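You operate a simulated robot arm through the tools that you are given. There is no shell and no other tool. Be economical: measure what you need, move in short steps, check, and stop when the job is done.

The job below is to be done with a simulated robot arm. You get a single attempt, and the scene is never put back.

TASK
Battery switch off first, then open the belt guard and turn the purple knob to the green mark.
Fine: undo both silver knobs, open it wide; shut it and tighten both again.

Only the result counts: the job must be done as asked and must still hold three seconds after the hand-in. Knocking over, shifting, dropping, spilling or breaking anything else fails it.

THE ROBOT
A 7-joint arm with a two-finger parallel gripper, fixed in place. Base frame: the origin is at the foot of the arm, x ahead of it, y to its left, z up. Units: cm, degrees, N and s.
With the tool pointing down near the work surface it reaches from about 40 to 90 cm from the base axis. Its first joint turns from -143.0 to 143.0 degrees. Payload 3 kg.
Tool frame: the origin (TCP) lies between the finger pads and is the grasp point; the fingertips stand 3 cm ahead of it; z points along the fingers, y is the line along which they close. Largest opening 9.4 cm; finger width 2.8, thickness 1; the body of the gripper, 5 by 9.6 cm, starts 5.5 cm behind the TCP.
Orientation is that of the tool frame in the base frame, as a unit quaternion [w, x, y, z]. With the fingers straight down and closing along the base's y, the tool's x points along the base's -x, its y along +y and its z along -z.

THE INTERFACE
- The arm moves only by the tool move_arm. Its argument "steps" is a list that holds one entry, the list of rows, each a list of 7 numbers: the gripper command, from -1 (fully open) to 1 (shut), values between in proportion, then the shift along the base's x, y, z in cm, then the turn, a rotation vector about the base's x, y, z in rad. In form: [[[claw, dx, dy, dz, ax, ay, az], ...]]. A call has 1 to 8 rows; each row shifts and turns the commanded pose from where the row before left it. Each row takes 0.2 s and may step no farther than 5 cm and 8.6 degrees from the row before; otherwise, or with a gripper value out of range, the whole call is refused. Where a pose cannot be reached the arm comes as near as it can. A force on the tool above 90 N (or 10 N above the force at the start of the call, whichever is more), or a blocked arm, ends the call early, and 0.2 s more pass. The fingers move at their own pace (about 7.2 cm/s each) and stop on an object; they squeeze with about 28 N. The grip force told is the motor's: it shows also when the fingers shut on nothing. Time passes only in rows, and 0.2 s behind the last, so rows that do not move let the fingers close. It gives the time, the measured TCP pose, the force on the tool (base axes), the opening and the grip force at its end, in the units of the frame above (readings bear some noise), with the torque about the TCP (base axes, N m) and any sound that the robot's microphone picked up.
- Cameras (640 x 400 px; columns grow to the right, rows downward): "scene" is fixed at [5.13, 49.73, 152.06]; the picture's right is [-0.65, -0.76, 0.00], its down [-0.24, 0.21, -0.95] and it looks along [0.72, -0.61, -0.32] (base axes); focal length 370 px, centre (320, 200). "wrist" rides on the gripper at [7.6, 1.4, -10.2] in the tool frame; the picture's right is [-0.18, 0.98, 0.00], its down [-0.75, -0.14, -0.64] and it looks along [-0.63, -0.12, 0.77] (tool axes); focal length 243 px, centre (320, 200). There is no depth. A picture from a camera that has moved, and an enlarged one, comes with that camera's place and axes in the base frame and with its lens.
- get_image(camera): a new picture of that camera. The clock stands still meanwhile.
- zoom(camera, box): a new picture of the part [left, top, right, bottom] of that camera's present view, enlarged. The clock stands still meanwhile.
- close_job(): hands the job in; it is judged then, once.

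Go step by step. Nothing tells you positions but the pictures and the camera data: compare them with the known pose of the tool, close in by small moves and look again before you grip or let go. The budget is 120 turns and 76 pictures, counting those below and the enlarged ones. Unless the task says otherwise, let go and move clear before handing in, and close with one line.

The tools are called after "Call:" as a command line: name --argument value ..., lists and objects as JSON in quotes. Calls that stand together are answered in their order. move_arm: Moves the arm, as the interface text tells. Its arguments: {"type":"object","properties":{"steps":{"type":"array","items":{"type":"array","items":{"type":"array","items":{"type":"number"}}}}},"required":["steps"]} The other tools are called the same way: get_image (camera) takes a picture; zoom (camera, box) takes an enlarged picture of a part of a camera's view; close_job () hands the job in.

At the start:

```text
t: 0.0
position: [47.51, -16.99, 131.88]
tool_rot: [0.0, -0.001, 1.0, 0.0]
wrist_force: [0.2, 0.9, -1.3]
moment: [-0.03, 0.01, -0.04]
grip_width: 9.4
grip_force: 0.0
```

scene: 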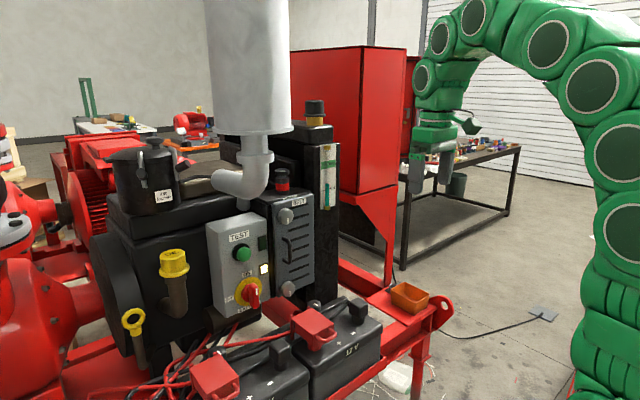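
wrist: 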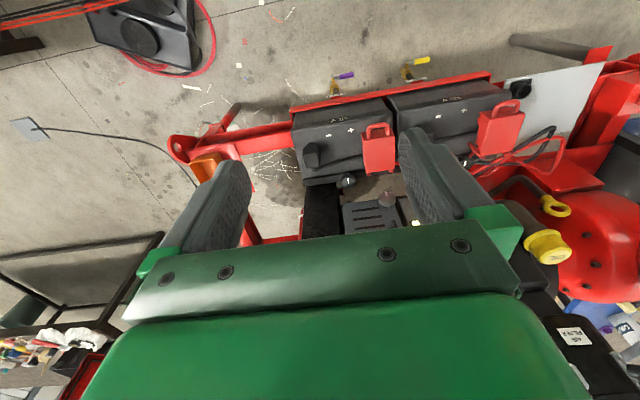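

I see an engine with a control panel (TEST button, red/yellow rotary switch), a grey belt guard with two silver knobs, and batteries in front. I'll enlarge the parts to find the battery switch and purple knob.

Call:
zoom --camera "scene" --box '[190, 150, 350, 320]'

Call:
zoom --camera "scene" --box '[180, 270, 460, 400]'

Call:
zoom --camera "wrist" --box '[280, 50, 560, 240]'

```text
2.35 times, centred on (270, 235) of scene
camera zoom: at [5.13, 49.73, 152.06], right [-0.65, -0.76, 0.0], down [-0.24, 0.21, -0.95], along [0.72, -0.61, -0.32], focal length 870 px, centre (438, 118)
```

zoom: 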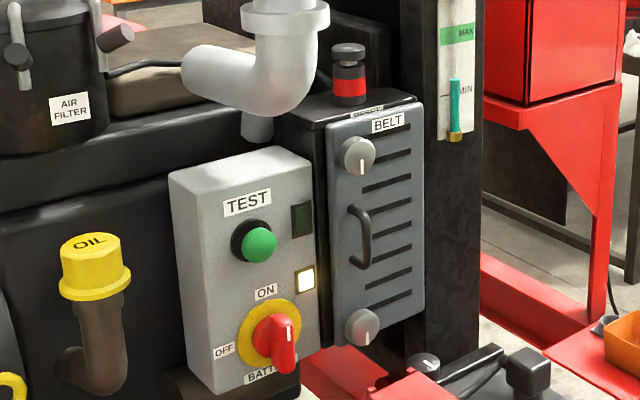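

```text
2.29 times, centred on (320, 335) of scene
camera zoom: at [5.13, 49.73, 152.06], right [-0.65, -0.76, 0.0], down [-0.24, 0.21, -0.95], along [0.72, -0.61, -0.32], focal length 846 px, centre (320, -109)
```

zoom: 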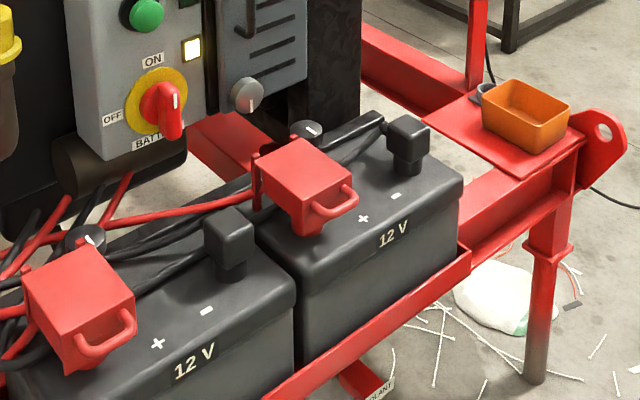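

```text
2.11 times, centred on (420, 145) of wrist
camera zoom: at [39.9, -15.45, 142.22], right [0.18, 0.98, 0.0], down [0.75, -0.14, 0.64], along [0.63, -0.12, -0.77], focal length 511 px, centre (110, 316)
```

zoom: 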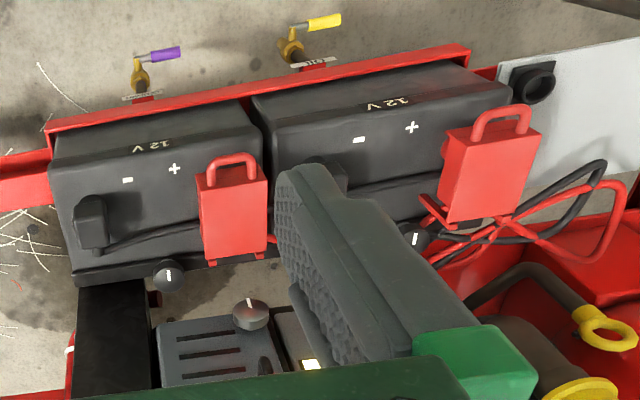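

The panel sits around x≈88, y≈0, z≈98, with its face toward the robot. I'll swing the tool to point forward while staying back, then look from closer.

Call:
move_arm --steps '[[[-1, 1, 1, -1.5, 0, -0.1428, 0], [-1, 1, 1, -1.5, 0, -0.1428, 0], [-1, 1, 1, -1.5, 0, -0.1428, 0], [-1, 1, 1, -1.5, 0, -0.1428, 0], [-1, 1, 1, -1.5, 0, -0.1428, 0], [-1, 1, 1, -1.5, 0, -0.1428, 0], [-1, 1, 1, -1.5, 0, -0.1428, 0], [-1, 1, 1, -1.5, 0, -0.1428, 0]]]'

```text
t: 1.8
position: [55.35, -9.32, 120.41]
tool_rot: [0.521, -0.001, 0.853, 0.0]
wrist_force: [0.3, -0.8, 0.5]
moment: [0.02, 0.03, 0.0]
grip_width: 9.41
grip_force: 0.0
out of reach, approached as far as the arm can: row 8
```

The last row fell slightly short of its target. I'll take a small step to see whether that's a real limit.

Call:
move_arm --steps '[[[-1, 2, 0, -2, 0, -0.14, 0], [-1, 2, 0, -2, 0, -0.14, 0], [-1, 2, 0, -2, 0, -0.14, 0]]]'

Call:
get_image --camera "scene"

Call:
get_image --camera "wrist"

```text
t: 2.6
position: [58.65, -11.0, 122.15]
tool_rot: [0.598, 0.011, 0.801, -0.021]
wrist_force: [0.5, 0.3, 0.3]
moment: [0.02, 0.01, 0.06]
grip_width: 9.4
grip_force: 0.1
out of reach, approached as far as the arm can: row 1, 2, 3
```

```text
70 pictures are left
```

scene: 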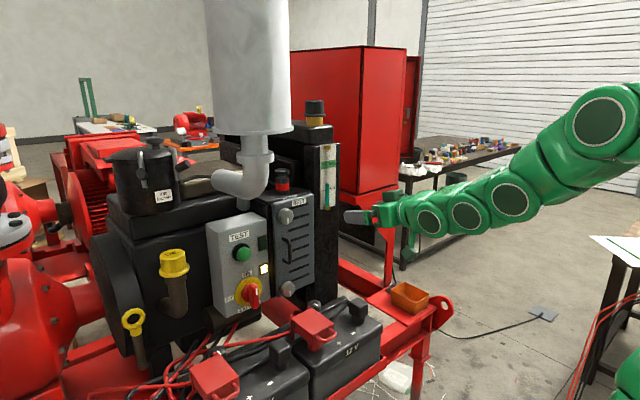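

```text
69 pictures are left
camera wrist: at [46.77, -9.07, 117.71], right [0.1, 0.98, 0.16], down [-0.41, -0.1, 0.91], along [0.91, -0.15, 0.39], focal length 243 px, centre (320, 200)
```

wrist: 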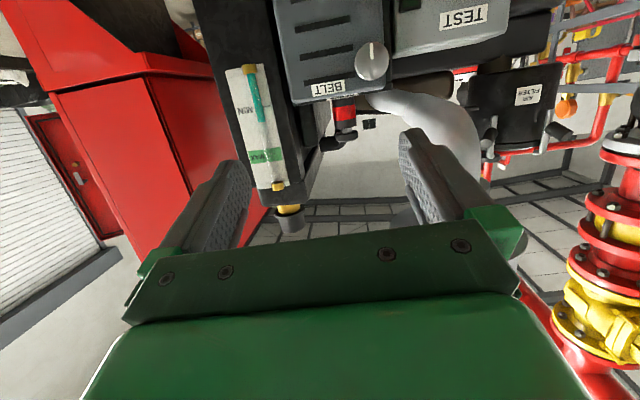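

The arm looks stretched at this height, so I'll come lower and a little back while finishing the forward turn.

Call:
move_arm --steps '[[[-1, -1, 0, -4, 0, 0, 0], [-1, -1, 0, -4, 0, 0, 0], [-1, -1, 0, -4, 0, 0, 0], [-1, -1, 0, -3, 0, 0, 0]]]'

```text
t: 3.6
position: [60.78, -11.35, 119.66]
tool_rot: [0.597, 0.012, 0.802, -0.022]
wrist_force: [-0.4, -0.1, -1.0]
moment: [-0.04, 0.03, 0.01]
grip_width: 9.4
grip_force: 0.0
out of reach, approached as far as the arm can: row 1, 2, 3, 4
```

It seems a wrist joint is at its limit in this configuration. I'll unpitch, settle at a lower height, and pitch again from there.

Call:
move_arm --steps '[[[-1, 0, 0, 0, 0, 0.14, 0], [-1, 0, 0, 0, 0, 0.14, 0], [-1, 0, 0, 0, 0, 0.14, 0], [-1, 0, 0, 0, 0, 0.14, 0], [-1, 0, 0, 0, 0, 0.14, 0], [-1, 0, 0, 0, 0, 0, 0]]]'

Call:
get_image --camera "scene"

```text
t: 5.0
position: [60.62, -11.29, 119.79]
tool_rot: [0.286, 0.003, 0.958, -0.024]
wrist_force: [-0.5, 0.0, -0.3]
moment: [0.05, 0.03, 0.0]
grip_width: 9.4
grip_force: 0.1
```

```text
68 pictures are left
```

scene: 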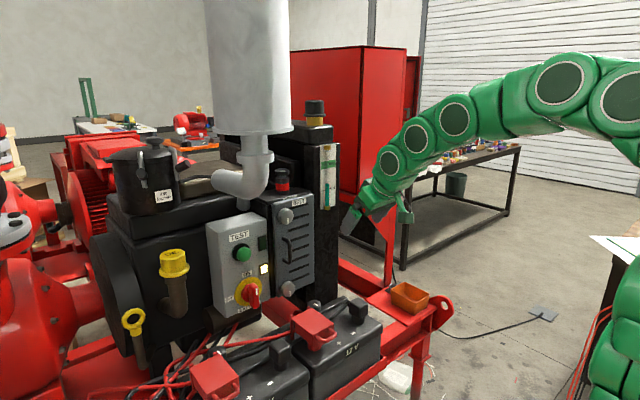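

Commands restart from the pose actually reached. Now I'll go down with the tool moderately tilted.

Call:
move_arm --steps '[[[-1, -1, 0, -4, 0, 0, 0.01], [-1, -1, 0, -4, 0, 0, 0], [-1, -1, 0, -4, 0, 0, 0], [-1, 0, 0, -4, 0, 0, 0], [-1, 0, 0, -3, 0, 0, 0]]]'

Call:
move_arm --steps '[[[-1, 0, 0, 0, 0, -0.14, 0], [-1, 0, 0, 0, 0, -0.14, 0], [-1, 0, 0, 0, 0, -0.14, 0], [-1, 0, 0, 0, 0, -0.14, 0], [-1, 0, 0, 0, 0, -0.14, 0], [-1, 0, 0, 0, 0, -0.14, 0], [-1, 0, 0, 0, 0, -0.14, 0]]]'

Call:
get_image --camera "scene"

```text
t: 6.2
position: [57.74, -11.15, 100.71]
tool_rot: [0.288, -0.001, 0.957, -0.023]
wrist_force: [0.2, 1.1, -0.3]
moment: [0.01, 0.0, 0.05]
grip_width: 9.39
grip_force: 0.1
```

```text
t: 7.8
position: [68.41, -9.57, 104.85]
tool_rot: [0.587, 0.004, 0.809, -0.015]
wrist_force: [0.0, 0.1, -0.1]
moment: [0.03, 0.0, -0.01]
grip_width: 9.39
grip_force: 0.1
out of reach, approached as far as the arm can: row 2, 3, 4, 5, 6, 7
```

```text
67 pictures are left
```

scene: 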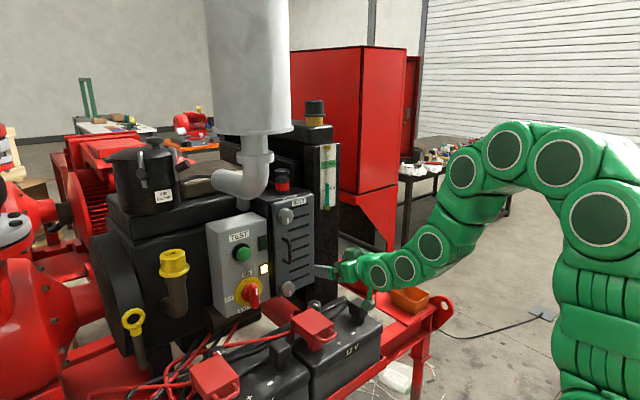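

The pitch limit eases as the arm reaches further out. Let me see the panel from here through the wrist camera.

Call:
get_image --camera "wrist"

```text
66 pictures are left
camera wrist: at [56.32, -7.86, 100.88], right [0.08, 0.98, 0.16], down [-0.38, -0.11, 0.92], along [0.92, -0.13, 0.36], focal length 243 px, centre (320, 200)
```

wrist: 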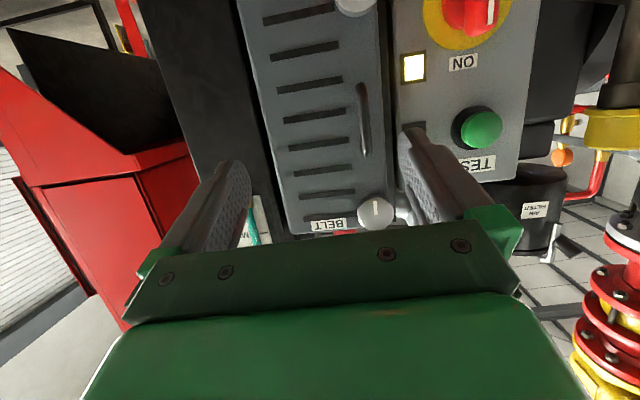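

Triangulated so far: battery switch ≈(86, 6, 94), top guard knob ≈(84.5, -5, 114.5), bottom guard knob ≈(84.5, -5, 92). I'll line up in front of the battery switch and pitch to horizontal.

Call:
move_arm --steps '[[[-1, 0, 4, -2, 0, 0, 0], [-1, 0, 4, -2, 0, 0, 0], [-1, 0, 4, -3, 0, 0, 0], [-1, 0, 3, -3, 0, 0, 0], [-1, 2, 0, 0, 0, -0.1, 0], [-1, 2, 0, 0, 0, -0.1, 0], [-1, 0, 0, 0, 0, -0.1, 0]]]'

Call:
get_image --camera "wrist"

```text
t: 9.4
position: [74.38, 4.92, 100.31]
tool_rot: [0.702, 0.005, 0.712, -0.014]
wrist_force: [-0.7, 0.8, 0.4]
moment: [0.01, 0.02, 0.05]
grip_width: 9.34
grip_force: 0.0
out of reach, approached as far as the arm can: row 1, 2, 3
```

```text
65 pictures are left
camera wrist: at [64.04, 6.71, 92.84], right [0.03, 0.98, 0.17], down [-0.64, -0.11, 0.76], along [0.77, -0.13, 0.62], focal length 243 px, centre (320, 200)
```

wrist: 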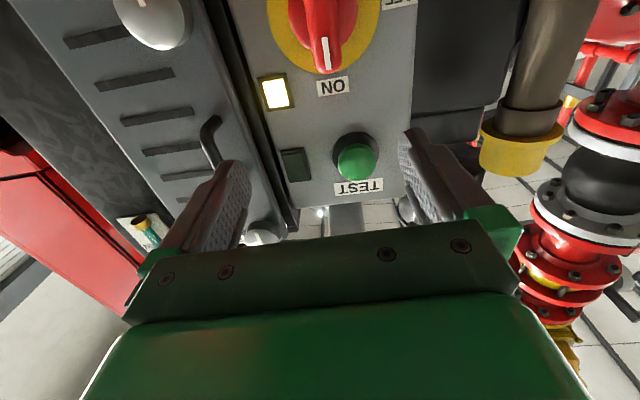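

The tool is now horizontal, and the switch pointer stands at ON (up). I'll center on the switch, then check.

Call:
move_arm --steps '[[[-1, 1, 0.5, -3, 0, 0, 0], [-1, 1, 0.6, -3.6, 0, 0, 0], [-1, 0, 0, 0, 0, 0, 0]]]'

Call:
get_image --camera "wrist"

Call:
zoom --camera "scene" --box '[190, 200, 350, 320]'

```text
t: 10.2
position: [76.24, 6.18, 93.83]
tool_rot: [0.702, 0.006, 0.712, -0.015]
wrist_force: [0.3, 0.2, -0.2]
moment: [-0.03, -0.02, -0.01]
grip_width: 9.39
grip_force: 0.0
```

```text
64 pictures are left
camera wrist: at [65.94, 7.88, 86.25], right [0.03, 0.98, 0.17], down [-0.63, -0.11, 0.76], along [0.77, -0.13, 0.62], focal length 243 px, centre (320, 200)
```

wrist: 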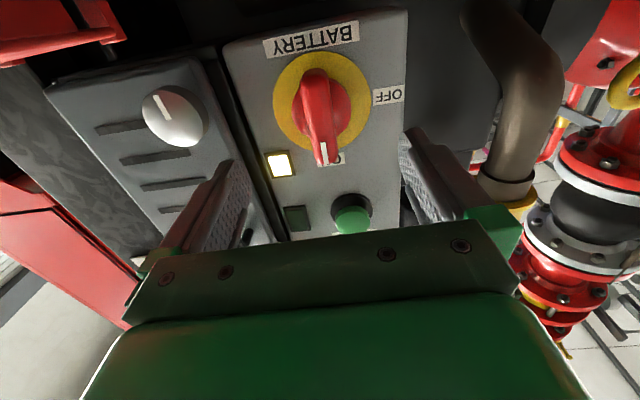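

```text
3.33 times, centred on (270, 260) of scene
camera zoom: at [5.13, 49.73, 152.06], right [-0.65, -0.76, 0.0], down [-0.24, 0.21, -0.95], along [0.72, -0.61, -0.32], focal length 1233 px, centre (487, 0)
```

zoom: 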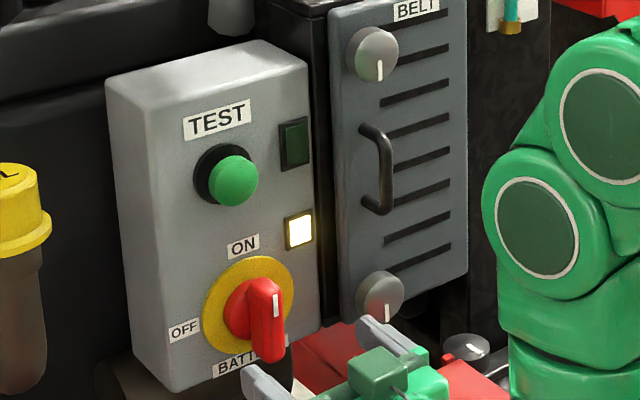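

The switch's disc center is ≈(88.3, 6.1, 93.2), and the bar's front is at x≈83.7. I'll advance so the fingers straddle the bar, then close.

Call:
move_arm --steps '[[[-1, 2.2, 0, -0.6, 0, 0, 0], [-1, 2.2, 0, 0, 0, 0, 0], [-1, 2, 0, 0, 0, 0, 0], [-1, 0, 0, 0, 0, 0, 0]]]'

Call:
get_image --camera "wrist"

```text
t: 11.2
position: [82.71, 6.07, 93.12]
tool_rot: [0.701, 0.006, 0.713, -0.015]
wrist_force: [-0.8, 0.4, 1.6]
moment: [0.09, 0.25, -0.06]
grip_width: 9.41
grip_force: 0.1
```

```text
62 pictures are left
camera wrist: at [72.39, 7.78, 85.63], right [0.03, 0.98, 0.17], down [-0.63, -0.11, 0.77], along [0.77, -0.13, 0.62], focal length 243 px, centre (320, 200)
```

wrist: 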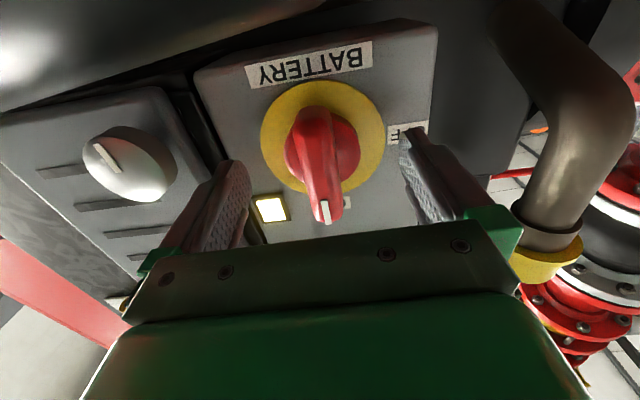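

The bar lies between the fingers. Closing now.

Call:
move_arm --steps '[[[1, 0, 0, 0, 0, 0, 0], [1, 0, 0, 0, 0, 0, 0], [1, 0, 0, 0, 0, 0, 0], [1, 0, 0, 0, 0, 0, 0]]]'

Call:
get_image --camera "wrist"

```text
t: 12.2
position: [82.62, 5.94, 93.17]
tool_rot: [0.702, 0.006, 0.712, -0.014]
wrist_force: [0.1, -4.0, -0.9]
moment: [0.16, -0.21, 0.78]
grip_width: 2.15
grip_force: 45.4
```

```text
61 pictures are left
camera wrist: at [72.4, 7.78, 85.67], right [0.03, 0.98, 0.17], down [-0.63, -0.11, 0.76], along [0.77, -0.13, 0.62], focal length 243 px, centre (320, 200)
```

wrist: 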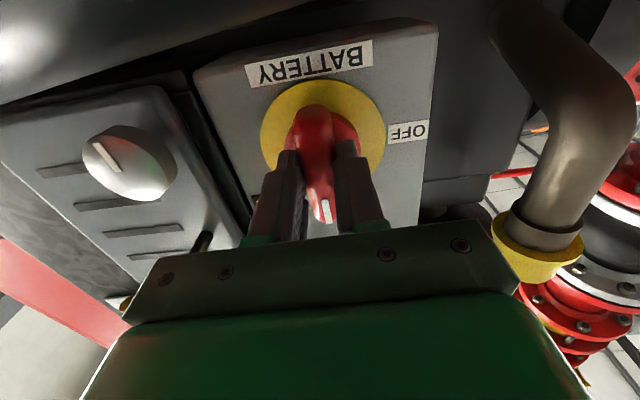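

The bar is gripped at 2.15 cm. I'll turn it counter-clockwise toward OFF (a rotation about -x), watching the torque.

Call:
move_arm --steps '[[[1, 0, 0.1, 0, -0.14, 0, 0], [1, 0, 0, 0, -0.14, 0, 0], [1, 0, 0, 0, -0.14, 0, 0]]]'

```text
t: 13.0
position: [82.72, 5.9, 93.21]
tool_rot: [0.687, -0.14, 0.694, -0.164]
wrist_force: [-20.6, -38.8, 1.5]
moment: [0.26, -0.76, 0.39]
grip_width: 2.12
grip_force: 44.9
```

The turn works, but there's a side force of about -39 N in y, so the pivot is off my axis. I'll relieve it by shifting slightly in -y.

Call:
move_arm --steps '[[[1, -0.1, -0.3, 0, 0, 0, 0], [1, 0, 0, 0, 0, 0, 0]]]'

Call:
get_image --camera "wrist"

```text
t: 13.6
position: [82.81, 5.86, 93.12]
tool_rot: [0.688, -0.14, 0.693, -0.162]
wrist_force: [30.0, -30.6, -0.4]
moment: [0.19, 0.58, 0.22]
grip_width: 2.11
grip_force: 45.1
```

```text
60 pictures are left
camera wrist: at [72.41, 4.44, 85.66], right [0.03, 0.97, -0.24], down [-0.64, 0.21, 0.74], along [0.77, 0.13, 0.62], focal length 243 px, centre (320, 200)
```

wrist: 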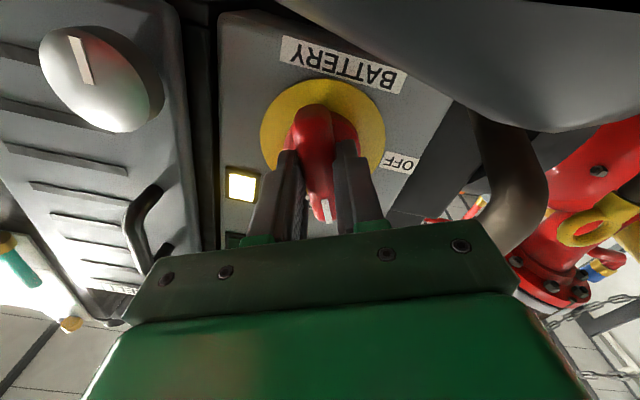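

The knob turns with the fingers. A little more relief, then I'll continue turning.

Call:
move_arm --steps '[[[1, -0.2, -0.2, 0, 0, 0, 0], [1, 0, 0, 0, -0.1, 0, 0], [1, 0, 0, 0, -0.1, 0, 0], [1, 0, 0, 0, -0.1, 0, 0]]]'

```text
t: 14.6
position: [82.51, 5.93, 93.23]
tool_rot: [0.66, -0.243, 0.66, -0.265]
wrist_force: [38.4, -0.7, 12.1]
moment: [0.03, 0.1, 0.79]
grip_width: 2.13
grip_force: 45.2
```

About 43° so far. I'll ease back in +x and keep turning.

Call:
move_arm --steps '[[[1, 0.2, 0, 0, -0.1, 0, 0], [1, 0, 0, 0, -0.12, 0, 0], [1, 0, 0, 0, -0.12, 0, 0], [1, 0, 0, 0, -0.12, 0, 0]]]'

Call:
get_image --camera "wrist"

```text
t: 15.6
position: [82.66, 5.74, 93.17]
tool_rot: [0.586, -0.386, 0.583, -0.409]
wrist_force: [-20.4, -1.5, 35.6]
moment: [0.01, -0.18, 0.59]
grip_width: 2.13
grip_force: 45.3
```

```text
59 pictures are left
camera wrist: at [72.3, -0.51, 88.92], right [0.03, 0.53, -0.85], down [-0.63, 0.66, 0.39], along [0.77, 0.52, 0.36], focal length 243 px, centre (320, 200)
```

wrist: 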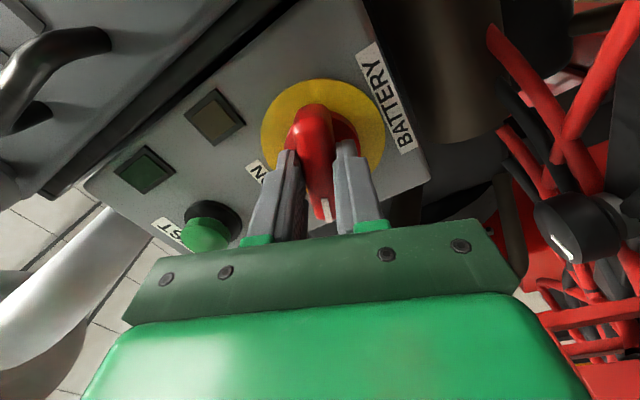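

The lamp is off, at ~68°. I'll finish to 90°, with a bit of +z relief.

Call:
move_arm --steps '[[[1, 0, 0, 0.3, -0.1, 0, 0], [1, 0, 0, 0, -0.1, 0, 0], [1, 0, 0, 0, -0.1, 0, 0], [1, 0, 0, 0, -0.06, 0, 0]]]'

Call:
get_image --camera "wrist"

```text
t: 16.6
position: [82.67, 5.78, 93.44]
tool_rot: [-0.506, 0.485, -0.502, 0.507]
wrist_force: [-30.2, 1.0, 20.1]
moment: [-0.03, 0.47, -0.25]
grip_width: 2.11
grip_force: 45.0
```

```text
58 pictures are left
camera wrist: at [72.28, -1.68, 91.6], right [0.03, 0.2, -0.98], down [-0.63, 0.76, 0.14], along [0.77, 0.62, 0.15], focal length 243 px, centre (320, 200)
```

wrist: 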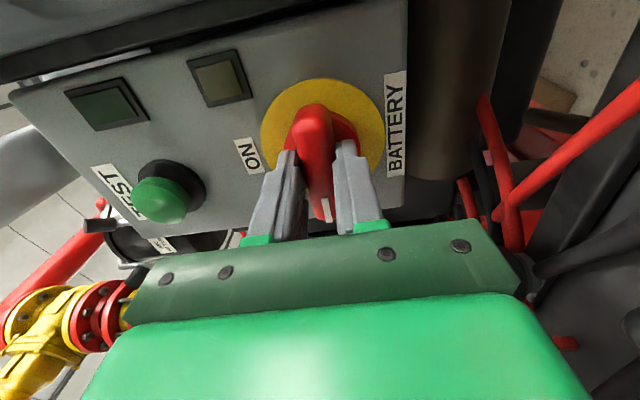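

Now at ~90°, the pointer faces OFF. I'll release, back off, and verify.

Call:
move_arm --steps '[[[-0.5, 0, 0, 0, 0, 0, 0], [-0.5, 0, 0, 0, 0, 0, 0], [-0.5, -3, 0, 0, 0, 0, 0], [-0.5, -4, 0, 0, 0, 0, 0], [-0.5, -2, 0, 0, 0, 0, 0]]]'

Call:
zoom --camera "scene" --box '[190, 200, 350, 320]'

Call:
get_image --camera "wrist"

```text
t: 17.8
position: [73.72, 5.82, 93.59]
tool_rot: [0.509, -0.484, 0.501, -0.507]
wrist_force: [-0.1, -0.3, -0.1]
moment: [-0.03, -0.01, 0.02]
grip_width: 7.03
grip_force: 0.2
```

```text
3.33 times, centred on (270, 260) of scene
camera zoom: at [5.13, 49.73, 152.06], right [-0.65, -0.76, 0.0], down [-0.24, 0.21, -0.95], along [0.72, -0.61, -0.32], focal length 1233 px, centre (487, 0)
```

zoom: 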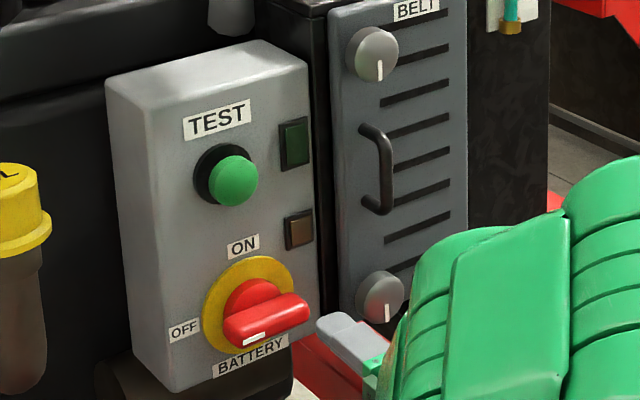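

```text
56 pictures are left
camera wrist: at [63.35, -1.59, 91.64], right [0.03, 0.2, -0.98], down [-0.64, 0.76, 0.14], along [0.77, 0.62, 0.15], focal length 243 px, centre (320, 200)
```

wrist: 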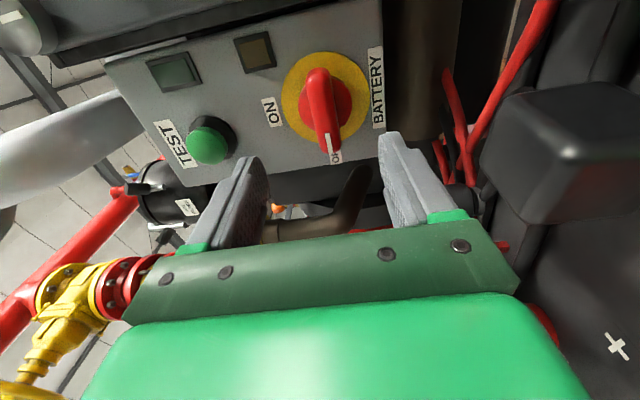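

The battery is OFF and the lamp is dark. Now for the top silver knob: I'll roll back and move in front of it.

Call:
move_arm --steps '[[[-0.5, 0, -1, 1.5, 0.142, 0, 0], [-0.5, 0, -1, 1.5, 0.142, 0, 0], [-0.5, 0, -1, 1.5, 0.142, 0, 0], [-0.5, 0, -1, 2, 0.142, 0, 0], [-0.5, 0.3, -1, 2, 0.142, 0, 0], [-0.5, 0.3, -1, 2, 0.142, 0, 0], [-0.5, 0.3, -1, 2, 0.142, 0, 0], [-0.5, 0.3, -1, 2, 0.142, 0, 0]]]'

Call:
move_arm --steps '[[[-0.5, 0.3, -1, 2, 0.142, 0, 0], [-0.5, 0.3, -1, 2, 0.142, 0, 0], [-0.5, 0, -0.8, 2, 0.142, 0, 0], [-0.5, 0, 0, 0, 0, 0, 0]]]'

Call:
get_image --camera "wrist"

```text
t: 19.6
position: [75.22, -2.29, 107.94]
tool_rot: [0.688, -0.135, 0.695, -0.156]
wrist_force: [0.3, 0.2, 0.6]
moment: [-0.04, -0.05, -0.01]
grip_width: 7.06
grip_force: 0.0
out of reach, approached as far as the arm can: row 4
```

```text
t: 20.6
position: [75.78, -5.04, 114.08]
tool_rot: [0.701, 0.014, 0.713, -0.005]
wrist_force: [-0.5, -0.5, 0.2]
moment: [0.01, 0.01, -0.01]
grip_width: 7.06
grip_force: 0.1
```

```text
55 pictures are left
camera wrist: at [65.54, -3.13, 106.63], right [0.03, 0.98, 0.2], down [-0.63, -0.13, 0.76], along [0.77, -0.15, 0.62], focal length 243 px, centre (320, 200)
```

wrist: 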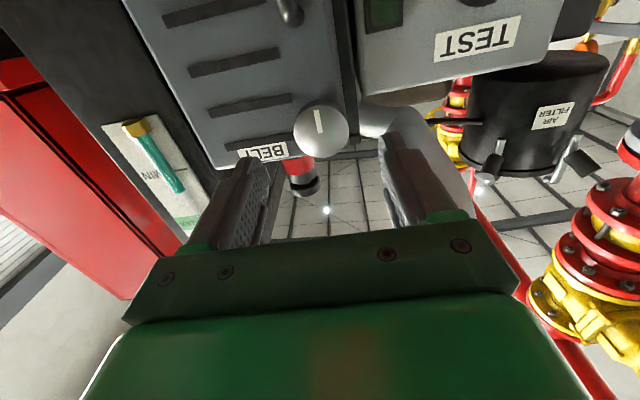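

Knob front center is ≈(84.8, -5.3, 114.7). Advancing to straddle it.

Call:
move_arm --steps '[[[-0.5, 2.5, -0.2, 0.6, 0, 0, 0], [-0.5, 2.5, 0, 0, 0, 0, 0], [-0.5, 2.3, 0, 0, 0, 0, 0], [-0.5, 0, 0, 0, 0, 0, 0]]]'

Call:
get_image --camera "wrist"

Call:
zoom --camera "scene" --box '[230, 180, 390, 300]'

```text
t: 21.6
position: [83.14, -5.24, 114.73]
tool_rot: [0.701, 0.014, 0.713, -0.006]
wrist_force: [-0.9, 0.3, -0.5]
moment: [-0.05, 0.02, 0.01]
grip_width: 7.05
grip_force: 0.1
```

```text
54 pictures are left
camera wrist: at [72.82, -3.36, 107.16], right [0.03, 0.98, 0.19], down [-0.63, -0.13, 0.76], along [0.77, -0.15, 0.62], focal length 243 px, centre (320, 200)
```

wrist: 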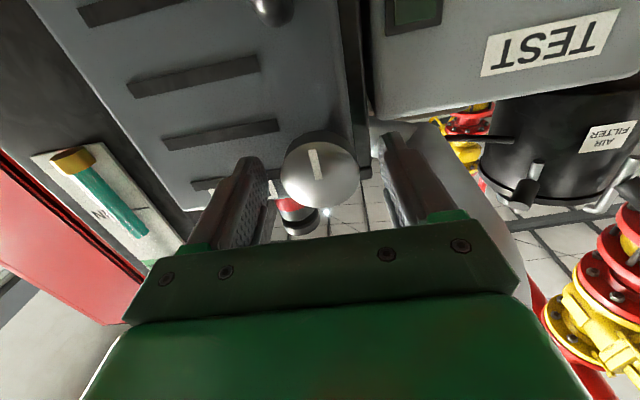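

```text
3.33 times, centred on (310, 240) of scene
camera zoom: at [5.13, 49.73, 152.06], right [-0.65, -0.76, 0.0], down [-0.24, 0.21, -0.95], along [0.72, -0.61, -0.32], focal length 1233 px, centre (353, 67)
```

zoom: 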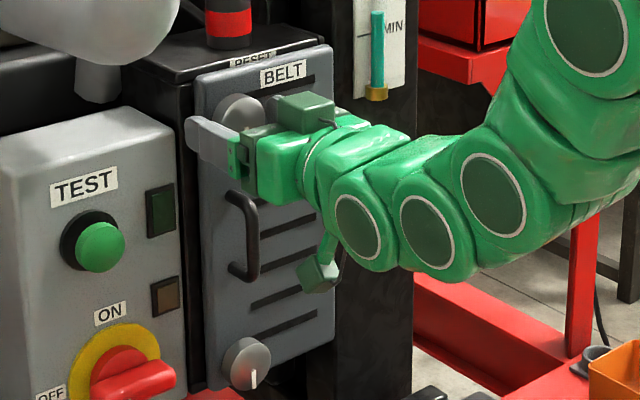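

Well aligned. I'll go a touch deeper and close.

Call:
move_arm --steps '[[[-0.5, 0.5, 0, 0, 0, 0, 0], [1, 0, 0, 0, 0, 0, 0], [1, 0, 0, 0, 0, 0, 0], [1, 0, 0, 0, 0, 0, 0], [1, 0, 0, 0, 0, 0, 0]]]'

Call:
move_arm --steps '[[[1, 0, 0, 0, -0.1, 0, 0], [1, 0, 0, 0, -0.1, 0, 0], [1, 0, 0, 0, -0.1, 0, 0]]]'

Call:
get_image --camera "wrist"

```text
t: 22.8
position: [83.67, -5.28, 114.59]
tool_rot: [0.702, 0.014, 0.712, -0.007]
wrist_force: [3.9, -8.0, -3.4]
moment: [0.05, 0.16, 0.45]
grip_width: 4.48
grip_force: 45.0
```

```text
t: 23.6
position: [83.66, -5.29, 114.67]
tool_rot: [0.695, -0.092, 0.704, -0.113]
wrist_force: [-1.4, -11.9, -0.8]
moment: [0.88, 0.15, 0.42]
grip_width: 4.48
grip_force: 45.1
```

```text
52 pictures are left
camera wrist: at [73.32, -5.69, 106.91], right [0.03, 0.99, -0.11], down [-0.63, 0.1, 0.77], along [0.77, 0.04, 0.63], focal length 243 px, centre (320, 200)
```

wrist: 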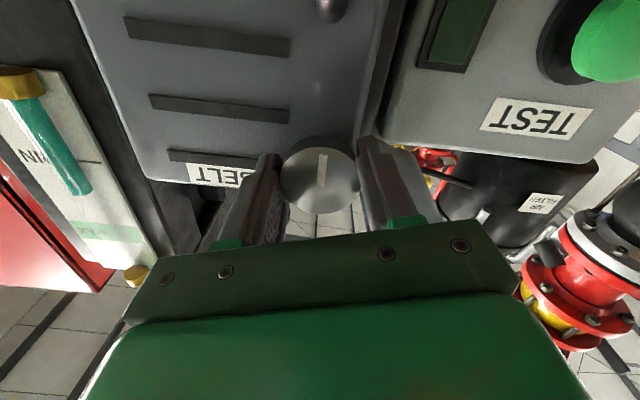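

The mark barely turned, so the fingers probably slipped (torque 0.9 Nm). I'll try the other direction and compare.

Call:
move_arm --steps '[[[1, 0, 0, 0, 0.12, 0, 0], [1, 0, 0, 0, 0.12, 0, 0], [1, 0, 0, 0, 0.12, 0, 0], [1, 0, 0, 0, 0.12, 0, 0]]]'

Call:
get_image --camera "wrist"

```text
t: 24.6
position: [83.78, -5.21, 114.51]
tool_rot: [0.697, 0.078, 0.71, 0.059]
wrist_force: [-10.6, -9.6, -6.4]
moment: [0.03, -0.54, 0.36]
grip_width: 4.47
grip_force: 44.7
```

```text
51 pictures are left
camera wrist: at [73.33, -2.03, 107.56], right [0.03, 0.93, 0.37], down [-0.63, -0.27, 0.73], along [0.77, -0.26, 0.58], focal length 243 px, centre (320, 200)
```

wrist: 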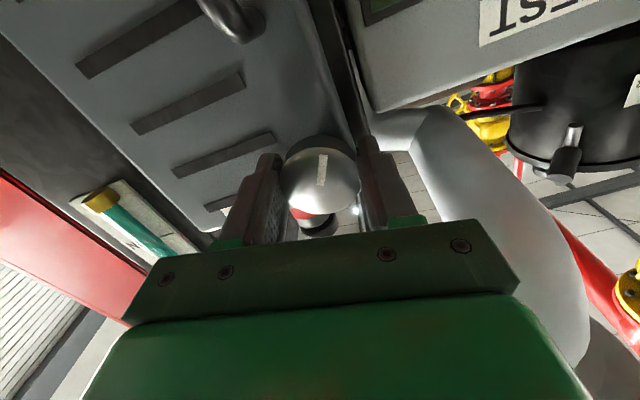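

In this direction (clockwise) the knob turns freely with the fingers, while counter-clockwise hit a stop. I'll continue clockwise.

Call:
move_arm --steps '[[[1, 0, 0, 0, 0.14, 0, 0], [1, 0, 0, 0, 0.14, 0, 0], [1, 0, 0, 0, 0.14, 0, 0], [1, 0, 0, 0, 0.14, 0, 0], [1, 0, 0, 0, 0.14, 0, 0], [1, 0, 0, 0, 0.14, 0, 0]]]'

Call:
get_image --camera "wrist"

```text
t: 26.0
position: [83.64, -5.13, 114.67]
tool_rot: [0.605, 0.354, 0.625, 0.343]
wrist_force: [-7.5, 10.4, 0.1]
moment: [-0.02, -0.22, 0.51]
grip_width: 4.45
grip_force: 45.1
```

```text
50 pictures are left
camera wrist: at [73.33, 2.21, 112.28], right [0.03, 0.35, 0.94], down [-0.63, -0.72, 0.29], along [0.77, -0.6, 0.2], focal length 243 px, centre (320, 200)
```

wrist: 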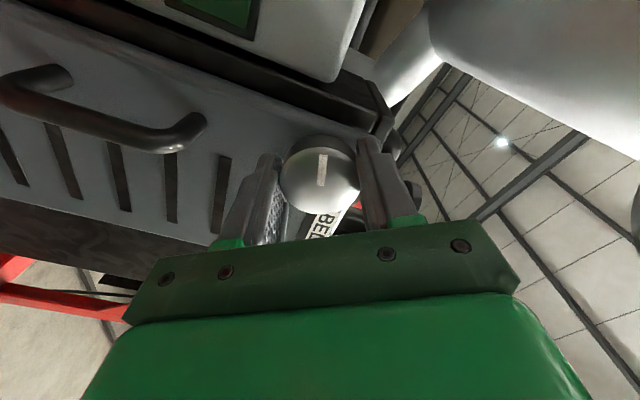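

Still free at roughly 75°. Continuing until something stops it.

Call:
move_arm --steps '[[[1, 0, 0, 0, 0.14, 0, 0], [1, 0, 0, 0, 0.14, 0, 0], [1, 0, 0, 0, 0.14, 0, 0], [1, 0, 0, 0, 0.14, 0, 0]]]'

Call:
get_image --camera "wrist"

```text
t: 27.0
position: [83.61, -5.17, 114.7]
tool_rot: [0.484, 0.507, 0.506, 0.503]
wrist_force: [3.2, 18.2, 32.8]
moment: [-0.02, -0.82, 0.96]
grip_width: 4.47
grip_force: 45.6
```

```text
49 pictures are left
camera wrist: at [73.29, 2.36, 116.56], right [0.03, -0.2, 0.98], down [-0.63, -0.76, -0.14], along [0.77, -0.62, -0.15], focal length 243 px, centre (320, 200)
```

wrist: 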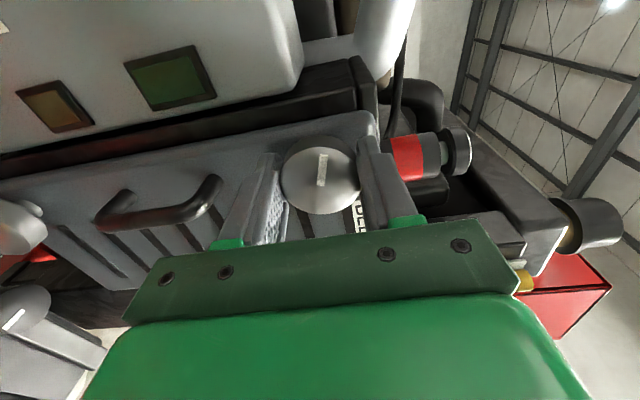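

It's turned ~106° and still follows. I'll continue a bit more looking for a stop, relieving the side force.

Call:
move_arm --steps '[[[1, 0, 0.1, 0.2, 0.14, 0, 0], [1, 0, 0, 0, 0.14, 0, 0], [1, 0, 0, 0, 0.14, 0, 0], [1, 0, 0, 0, 0.14, 0, 0], [1, 0, 0, 0, 0.14, 0, 0]]]'

Call:
get_image --camera "wrist"

```text
t: 28.2
position: [83.63, -5.24, 114.83]
tool_rot: [0.281, 0.644, 0.301, 0.645]
wrist_force: [-7.1, -0.5, 19.1]
moment: [-0.02, -0.43, -0.27]
grip_width: 4.44
grip_force: 44.5
```

```text
48 pictures are left
camera wrist: at [73.34, -0.63, 121.03], right [0.03, -0.79, 0.62], down [-0.63, -0.49, -0.6], along [0.77, -0.37, -0.51], focal length 243 px, centre (320, 200)
```

wrist: 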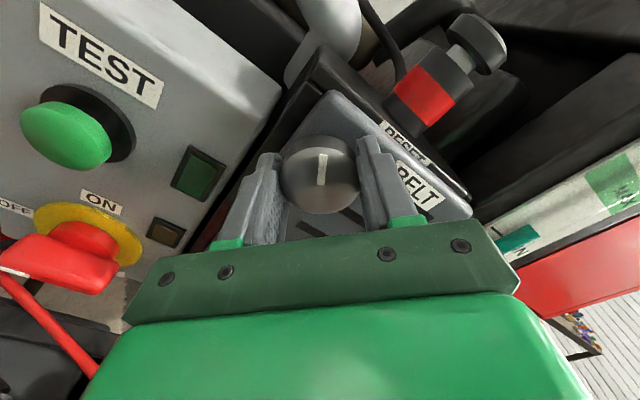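

Still free at ~146°, with no torque. I'll continue towards 180°+.

Call:
move_arm --steps '[[[1, 0, 0, 0.1, 0.14, 0, 0], [1, 0, 0, 0, 0.14, 0, 0], [1, 0, 0, 0, 0.14, 0, 0], [1, 0, 0, 0, 0.14, 0, 0], [1, 0, 0, 0, 0.14, 0, 0], [1, 0, 0, 0, 0.14, 0, 0]]]'

Call:
get_image --camera "wrist"

```text
t: 29.6
position: [83.71, -5.32, 114.92]
tool_rot: [-0.005, 0.701, 0.012, 0.713]
wrist_force: [0.3, -25.7, 11.9]
moment: [-0.93, -0.39, -0.81]
grip_width: 4.46
grip_force: 45.5
```

```text
47 pictures are left
camera wrist: at [73.35, -6.85, 122.4], right [0.03, -0.98, -0.17], down [-0.63, 0.12, -0.77], along [0.77, 0.13, -0.62], focal length 243 px, centre (320, 200)
```

wrist: 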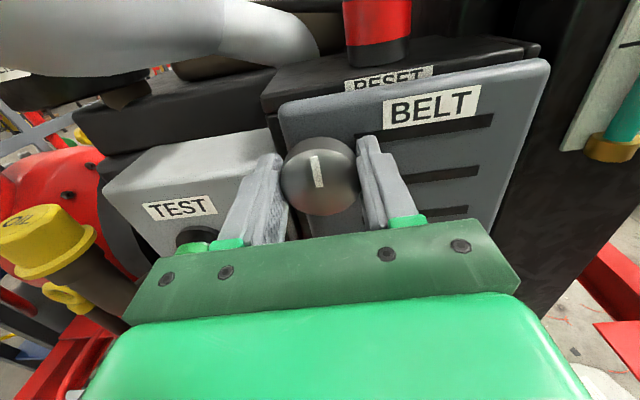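

The mark lags and torque is -0.93 Nm, so the knob hit its other stop after a half turn (mark now up). That should be undone. I'll release, back off, and go to the bottom knob while unrolling.

Call:
move_arm --steps '[[[-0.5, 0, 0, 0, 0, 0, 0], [-0.5, 0, 0, 0, 0, 0, 0], [-0.5, -3, 0, 0, 0, 0, 0], [-0.5, -4, 0, 0, 0, 0, 0], [-0.5, -2, 0, 0, 0, 0, 0]]]'

Call:
get_image --camera "wrist"

```text
t: 30.8
position: [74.7, -5.07, 114.78]
tool_rot: [-0.005, 0.701, 0.014, 0.713]
wrist_force: [-0.1, -1.2, 0.0]
moment: [-0.03, -0.01, 0.01]
grip_width: 7.06
grip_force: 0.0
```

```text
46 pictures are left
camera wrist: at [64.3, -6.67, 122.35], right [0.03, -0.98, -0.17], down [-0.63, 0.11, -0.76], along [0.77, 0.13, -0.62], focal length 243 px, centre (320, 200)
```

wrist: 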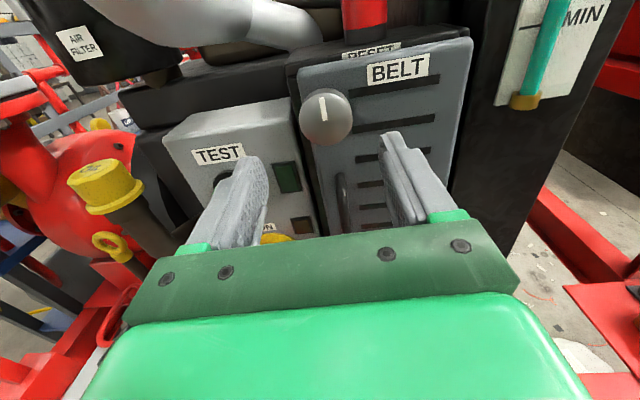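

The top knob's mark is now up. Now I'll unroll 180° while descending to the bottom knob.

Call:
move_arm --steps '[[[-0.5, 0, 0, -1, -0.143, 0, 0], [-0.5, 0, 0, -1, -0.143, 0, 0], [-0.5, 0, 0, -1, -0.143, 0, 0], [-0.5, 0, 0, -1, -0.143, 0, 0], [-0.5, 0, 0, -1, -0.143, 0, 0], [-0.5, 0, 0, -1, -0.143, 0, 0], [-0.5, 0, 0, -1, -0.143, 0, 0], [-0.5, 0, 0, -1, -0.143, 0, 0]]]'

Call:
move_arm --steps '[[[-0.5, 0, 0, -1, -0.143, 0, 0], [-0.5, 0, 0, -1, -0.143, 0, 0], [-0.5, 0, 0, -1, -0.143, 0, 0], [-0.5, 0, 0, -1, -0.143, 0, 0], [-0.5, 0, 0, -1, -0.143, 0, 0], [-0.5, 0, 0, -1, -0.143, 0, 0], [-0.5, 0, 0, -1, -0.143, 0, 0], [-0.5, 0, 0, -1, -0.143, 0, 0]]]'

Call:
move_arm --steps '[[[-0.5, 0, 0, -1, -0.143, 0, 0], [-0.5, 0, 0, -1, -0.143, 0, 0], [-0.5, 0, 0, -1, -0.143, 0, 0], [-0.5, 0, 0, -1, -0.143, 0, 0], [-0.5, 0, 0, -1, -0.143, 0, 0], [-0.5, 0, 0, -1.7, -0.143, 0, 0], [-0.5, 0, 0, 0, 0, 0, 0]]]'

Call:
get_image --camera "wrist"

```text
t: 32.6
position: [74.45, -5.18, 106.82]
tool_rot: [0.377, 0.592, 0.398, 0.591]
wrist_force: [0.5, -1.1, 0.0]
moment: [-0.01, 0.0, 0.04]
grip_width: 7.05
grip_force: 0.1
```

```text
t: 34.4
position: [74.72, -5.09, 98.93]
tool_rot: [0.637, 0.296, 0.654, 0.282]
wrist_force: [0.1, 0.4, 0.5]
moment: [0.01, -0.01, -0.01]
grip_width: 7.04
grip_force: 0.1
```

```text
t: 36.0
position: [74.77, -5.07, 92.07]
tool_rot: [0.702, 0.004, 0.712, -0.015]
wrist_force: [-0.5, -0.4, 0.8]
moment: [-0.02, 0.0, 0.02]
grip_width: 7.08
grip_force: 0.2
```

```text
45 pictures are left
camera wrist: at [64.37, -3.47, 84.68], right [0.03, 0.99, 0.17], down [-0.63, -0.11, 0.76], along [0.77, -0.13, 0.62], focal length 243 px, centre (320, 200)
```

wrist: 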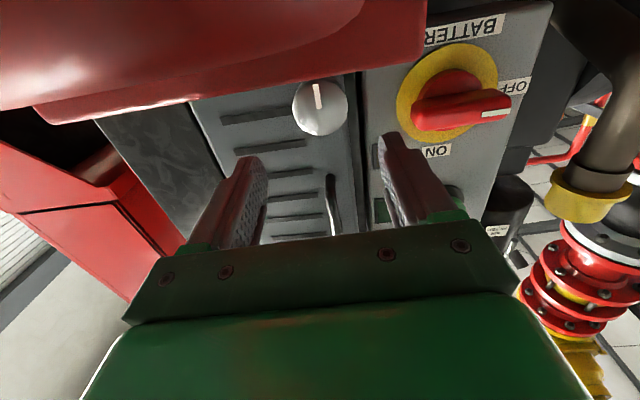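

A red battery-terminal cover lies just beneath the gripper, and the wrist camera pod could hit it at this roll. I'll check the clearance from the scene camera before advancing.

Call:
zoom --camera "scene" --box '[240, 220, 440, 370]'

```text
2.67 times, centred on (340, 295) of scene
camera zoom: at [5.13, 49.73, 152.06], right [-0.65, -0.76, 0.0], down [-0.24, 0.21, -0.95], along [0.72, -0.61, -0.32], focal length 986 px, centre (267, -53)
```

zoom: 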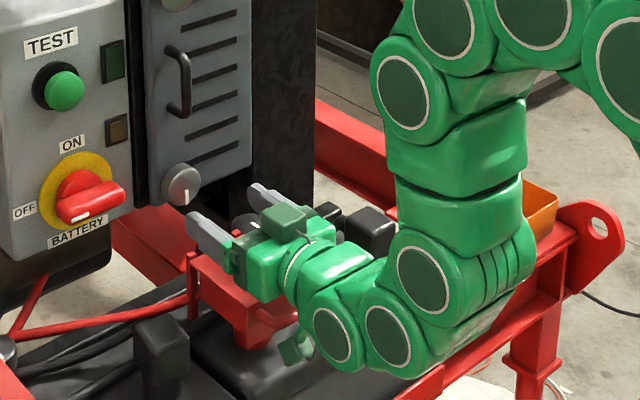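

The cover top is ≈z 84 spanning x 68–80, so the pod must not be underneath when I advance. I'll roll +60° first so the pod goes to the +y side, then approach the knob at ≈(84.8, -5.2, 91.4).

Call:
move_arm --steps '[[[-0.5, 0, 0, 0, 0.14, 0, 0], [-0.5, 0, 0, 0, 0.14, 0, 0], [-0.5, 0, 0, 0, 0.14, 0, 0], [-0.5, 0, 0, 0, 0.14, 0, 0], [-0.5, 0, 0, 0, 0.14, 0, 0], [-0.5, 0, 0, 0, 0.14, 0, 0], [-0.5, 0, 0, 0, 0.14, 0, 0], [-0.5, 0, -0.1, -0.6, 0.1, 0, 0]]]'

Call:
move_arm --steps '[[[-0.5, 2.5, 0, 0, 0, 0, 0], [-0.5, 2.5, 0, 0, 0, 0, 0], [-0.5, 2, 0, 0, 0, 0, 0], [-0.5, 1.9, 0, 0, 0, 0, 0], [-0.5, 0, 0, 0, 0, 0, 0]]]'

Call:
get_image --camera "wrist"

```text
t: 37.8
position: [74.9, -5.24, 91.56]
tool_rot: [0.599, 0.364, 0.619, 0.353]
wrist_force: [0.5, -0.6, 0.2]
moment: [-0.03, 0.0, -0.01]
grip_width: 7.06
grip_force: 0.0
```

```text
t: 39.0
position: [83.57, -5.19, 91.61]
tool_rot: [0.599, 0.365, 0.619, 0.353]
wrist_force: [0.5, -0.7, 0.1]
moment: [0.0, 0.02, -0.02]
grip_width: 7.07
grip_force: 0.0
```

```text
43 pictures are left
camera wrist: at [73.24, 2.24, 89.46], right [0.03, 0.31, 0.95], down [-0.63, -0.73, 0.26], along [0.77, -0.61, 0.18], focal length 243 px, centre (320, 200)
```

wrist: 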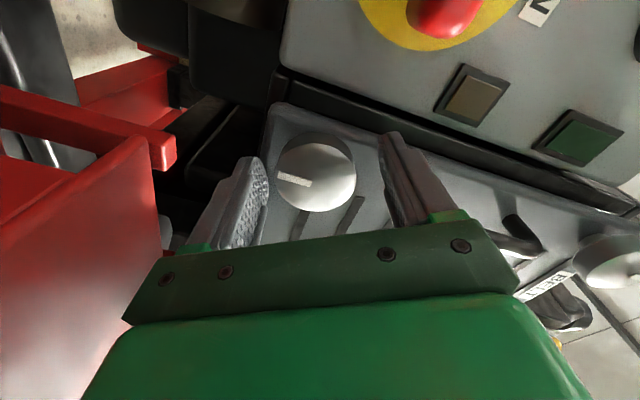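

The knob is centered between the fingers and everything is clear. Close and turn clockwise.

Call:
move_arm --steps '[[[1, 0, 0, 0, 0, 0, 0], [1, 0, 0, 0, 0, 0, 0], [1, 0, 0, 0, 0, 0, 0], [1, 0, 0, 0, 0.13, 0, 0], [1, 0, 0, 0, 0.13, 0, 0], [1, 0, 0, 0, 0.13, 0, 0]]]'

Call:
get_image --camera "wrist"

```text
t: 40.4
position: [83.59, -5.33, 91.32]
tool_rot: [0.516, 0.477, 0.538, 0.465]
wrist_force: [-13.5, -22.5, -44.1]
moment: [-0.03, -0.03, -0.59]
grip_width: 4.44
grip_force: 45.6
```

```text
42 pictures are left
camera wrist: at [73.25, 2.38, 92.27], right [0.03, -0.07, 1.0], down [-0.64, -0.77, -0.03], along [0.77, -0.63, -0.07], focal length 243 px, centre (320, 200)
```

wrist: 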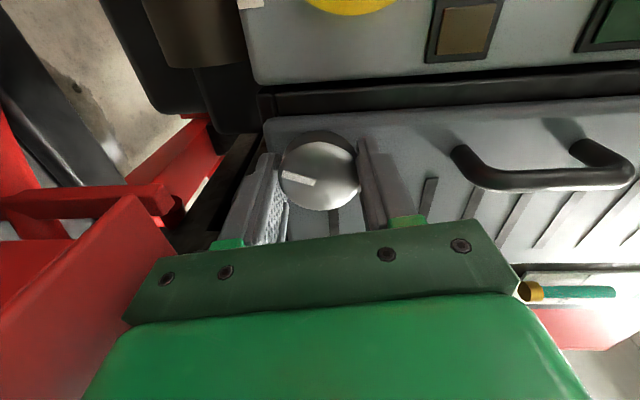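

The knob follows. I'll relieve the -z force and continue to roll ~180°.

Call:
move_arm --steps '[[[1, 0, -0.1, -0.25, 0.1, 0, 0], [1, 0, 0, 0, 0.14, 0, 0], [1, 0, 0, 0, 0.14, 0, 0], [1, 0, 0, 0, 0.14, 0, 0], [1, 0, 0, 0, 0.14, 0, 0], [1, 0, 0, 0, 0.14, 0, 0]]]'

Call:
move_arm --steps '[[[1, 0, 0, 0, 0.14, 0, 0], [1, 0, 0, 0, 0.14, 0, 0], [1, 0, 0, 0, 0.14, 0, 0], [1, 0, 0, 0, 0.14, 0, 0], [1, 0, 0, 0, 0.1, 0, 0]]]'

Call:
get_image --camera "wrist"

```text
t: 41.8
position: [83.79, -5.27, 91.41]
tool_rot: [0.291, 0.638, 0.314, 0.64]
wrist_force: [3.0, -7.5, -16.6]
moment: [0.01, -0.8, 0.12]
grip_width: 4.44
grip_force: 45.2
```

```text
t: 43.0
position: [83.54, -5.35, 91.36]
tool_rot: [0.068, 0.698, 0.09, 0.707]
wrist_force: [-2.1, -5.4, -7.5]
moment: [0.04, -0.09, -0.37]
grip_width: 4.43
grip_force: 45.1
```

```text
41 pictures are left
camera wrist: at [73.25, -5.27, 98.95], right [0.03, -1.0, 0.04], down [-0.63, -0.05, -0.77], along [0.77, 0.0, -0.63], focal length 243 px, centre (320, 200)
```

wrist: 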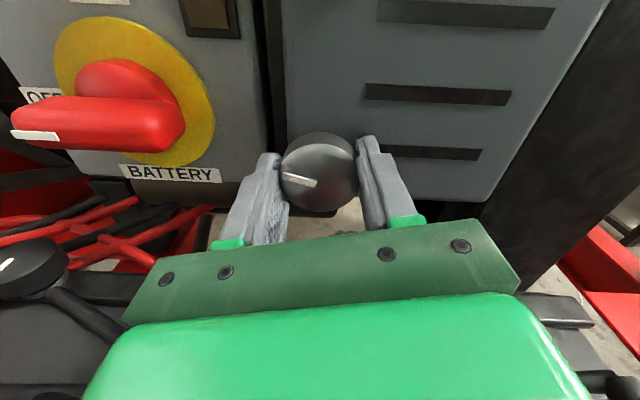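

About 110° done. I'll see whether the wrist can roll further before regripping.

Call:
move_arm --steps '[[[1, 0, 0, 0, 0.14, 0, 0], [1, 0, 0, 0, 0.14, 0, 0], [1, 0, 0, 0, 0.14, 0, 0], [1, 0, 0, 0, 0.14, 0, 0], [1, 0, 0, 0, 0.14, 0, 0]]]'

```text
t: 44.1
position: [83.94, -5.33, 91.3]
tool_rot: [-0.134, 0.688, -0.14, 0.7]
wrist_force: [-26.5, -8.3, 0.7]
moment: [0.03, -0.83, -0.34]
grip_width: 4.41
grip_force: 45.3
out of reach, approached as far as the arm can: row 5
stopped in row 5: the force on the tool passed its limit at 133 N (the readings are from after the stop); the commanded pose is now the measured one
```

The wrist limit is reached at ~202° roll. I'll open, unroll about 75° in place, and regrip.

Call:
move_arm --steps '[[[-0.5, 0, 0, 0, 0, 0, 0], [-0.5, 0, 0, 0, 0, 0, 0], [-0.5, -0.3, 0, 0, -0.14, 0, 0], [-0.5, 0, 0, 0, -0.14, 0, 0], [-0.5, 0, 0, 0, -0.14, 0, 0], [-0.5, 0, 0, 0, -0.14, 0, 0], [-0.5, 0, 0, 0, -0.14, 0, 0], [-0.5, 0, 0, 0, -0.14, 0, 0]]]'

Call:
move_arm --steps '[[[-0.5, 0, 0, 0, -0.14, 0, 0], [-0.5, 0, 0, 0, -0.14, 0, 0], [-0.5, 0, 0, 0, -0.14, 0, 0], [-0.5, 0, 0, 0, 0, 0, 0]]]'

Call:
get_image --camera "wrist"

```text
t: 45.9
position: [83.68, -5.22, 91.27]
tool_rot: [0.158, 0.683, 0.159, 0.695]
wrist_force: [-0.3, 0.2, -1.2]
moment: [-0.01, 0.02, 0.0]
grip_width: 7.04
grip_force: 0.0
```

```text
t: 46.9
position: [83.51, -5.37, 91.34]
tool_rot: [0.297, 0.636, 0.3, 0.646]
wrist_force: [0.3, 0.7, 0.0]
moment: [0.01, 0.0, 0.01]
grip_width: 7.07
grip_force: 0.0
```

```text
40 pictures are left
camera wrist: at [73.23, -0.3, 97.17], right [0.0, -0.77, 0.63], down [-0.63, -0.49, -0.6], along [0.78, -0.4, -0.49], focal length 243 px, centre (320, 200)
```

wrist: 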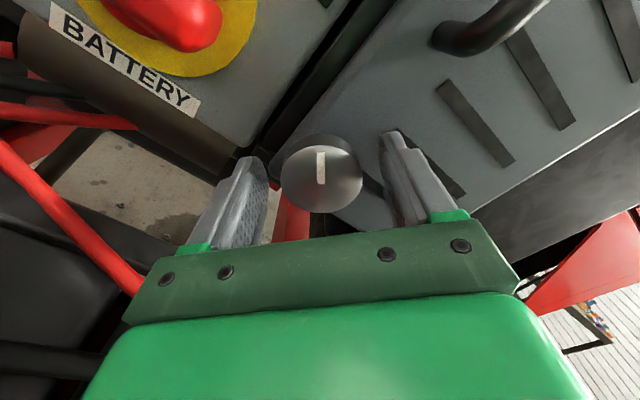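

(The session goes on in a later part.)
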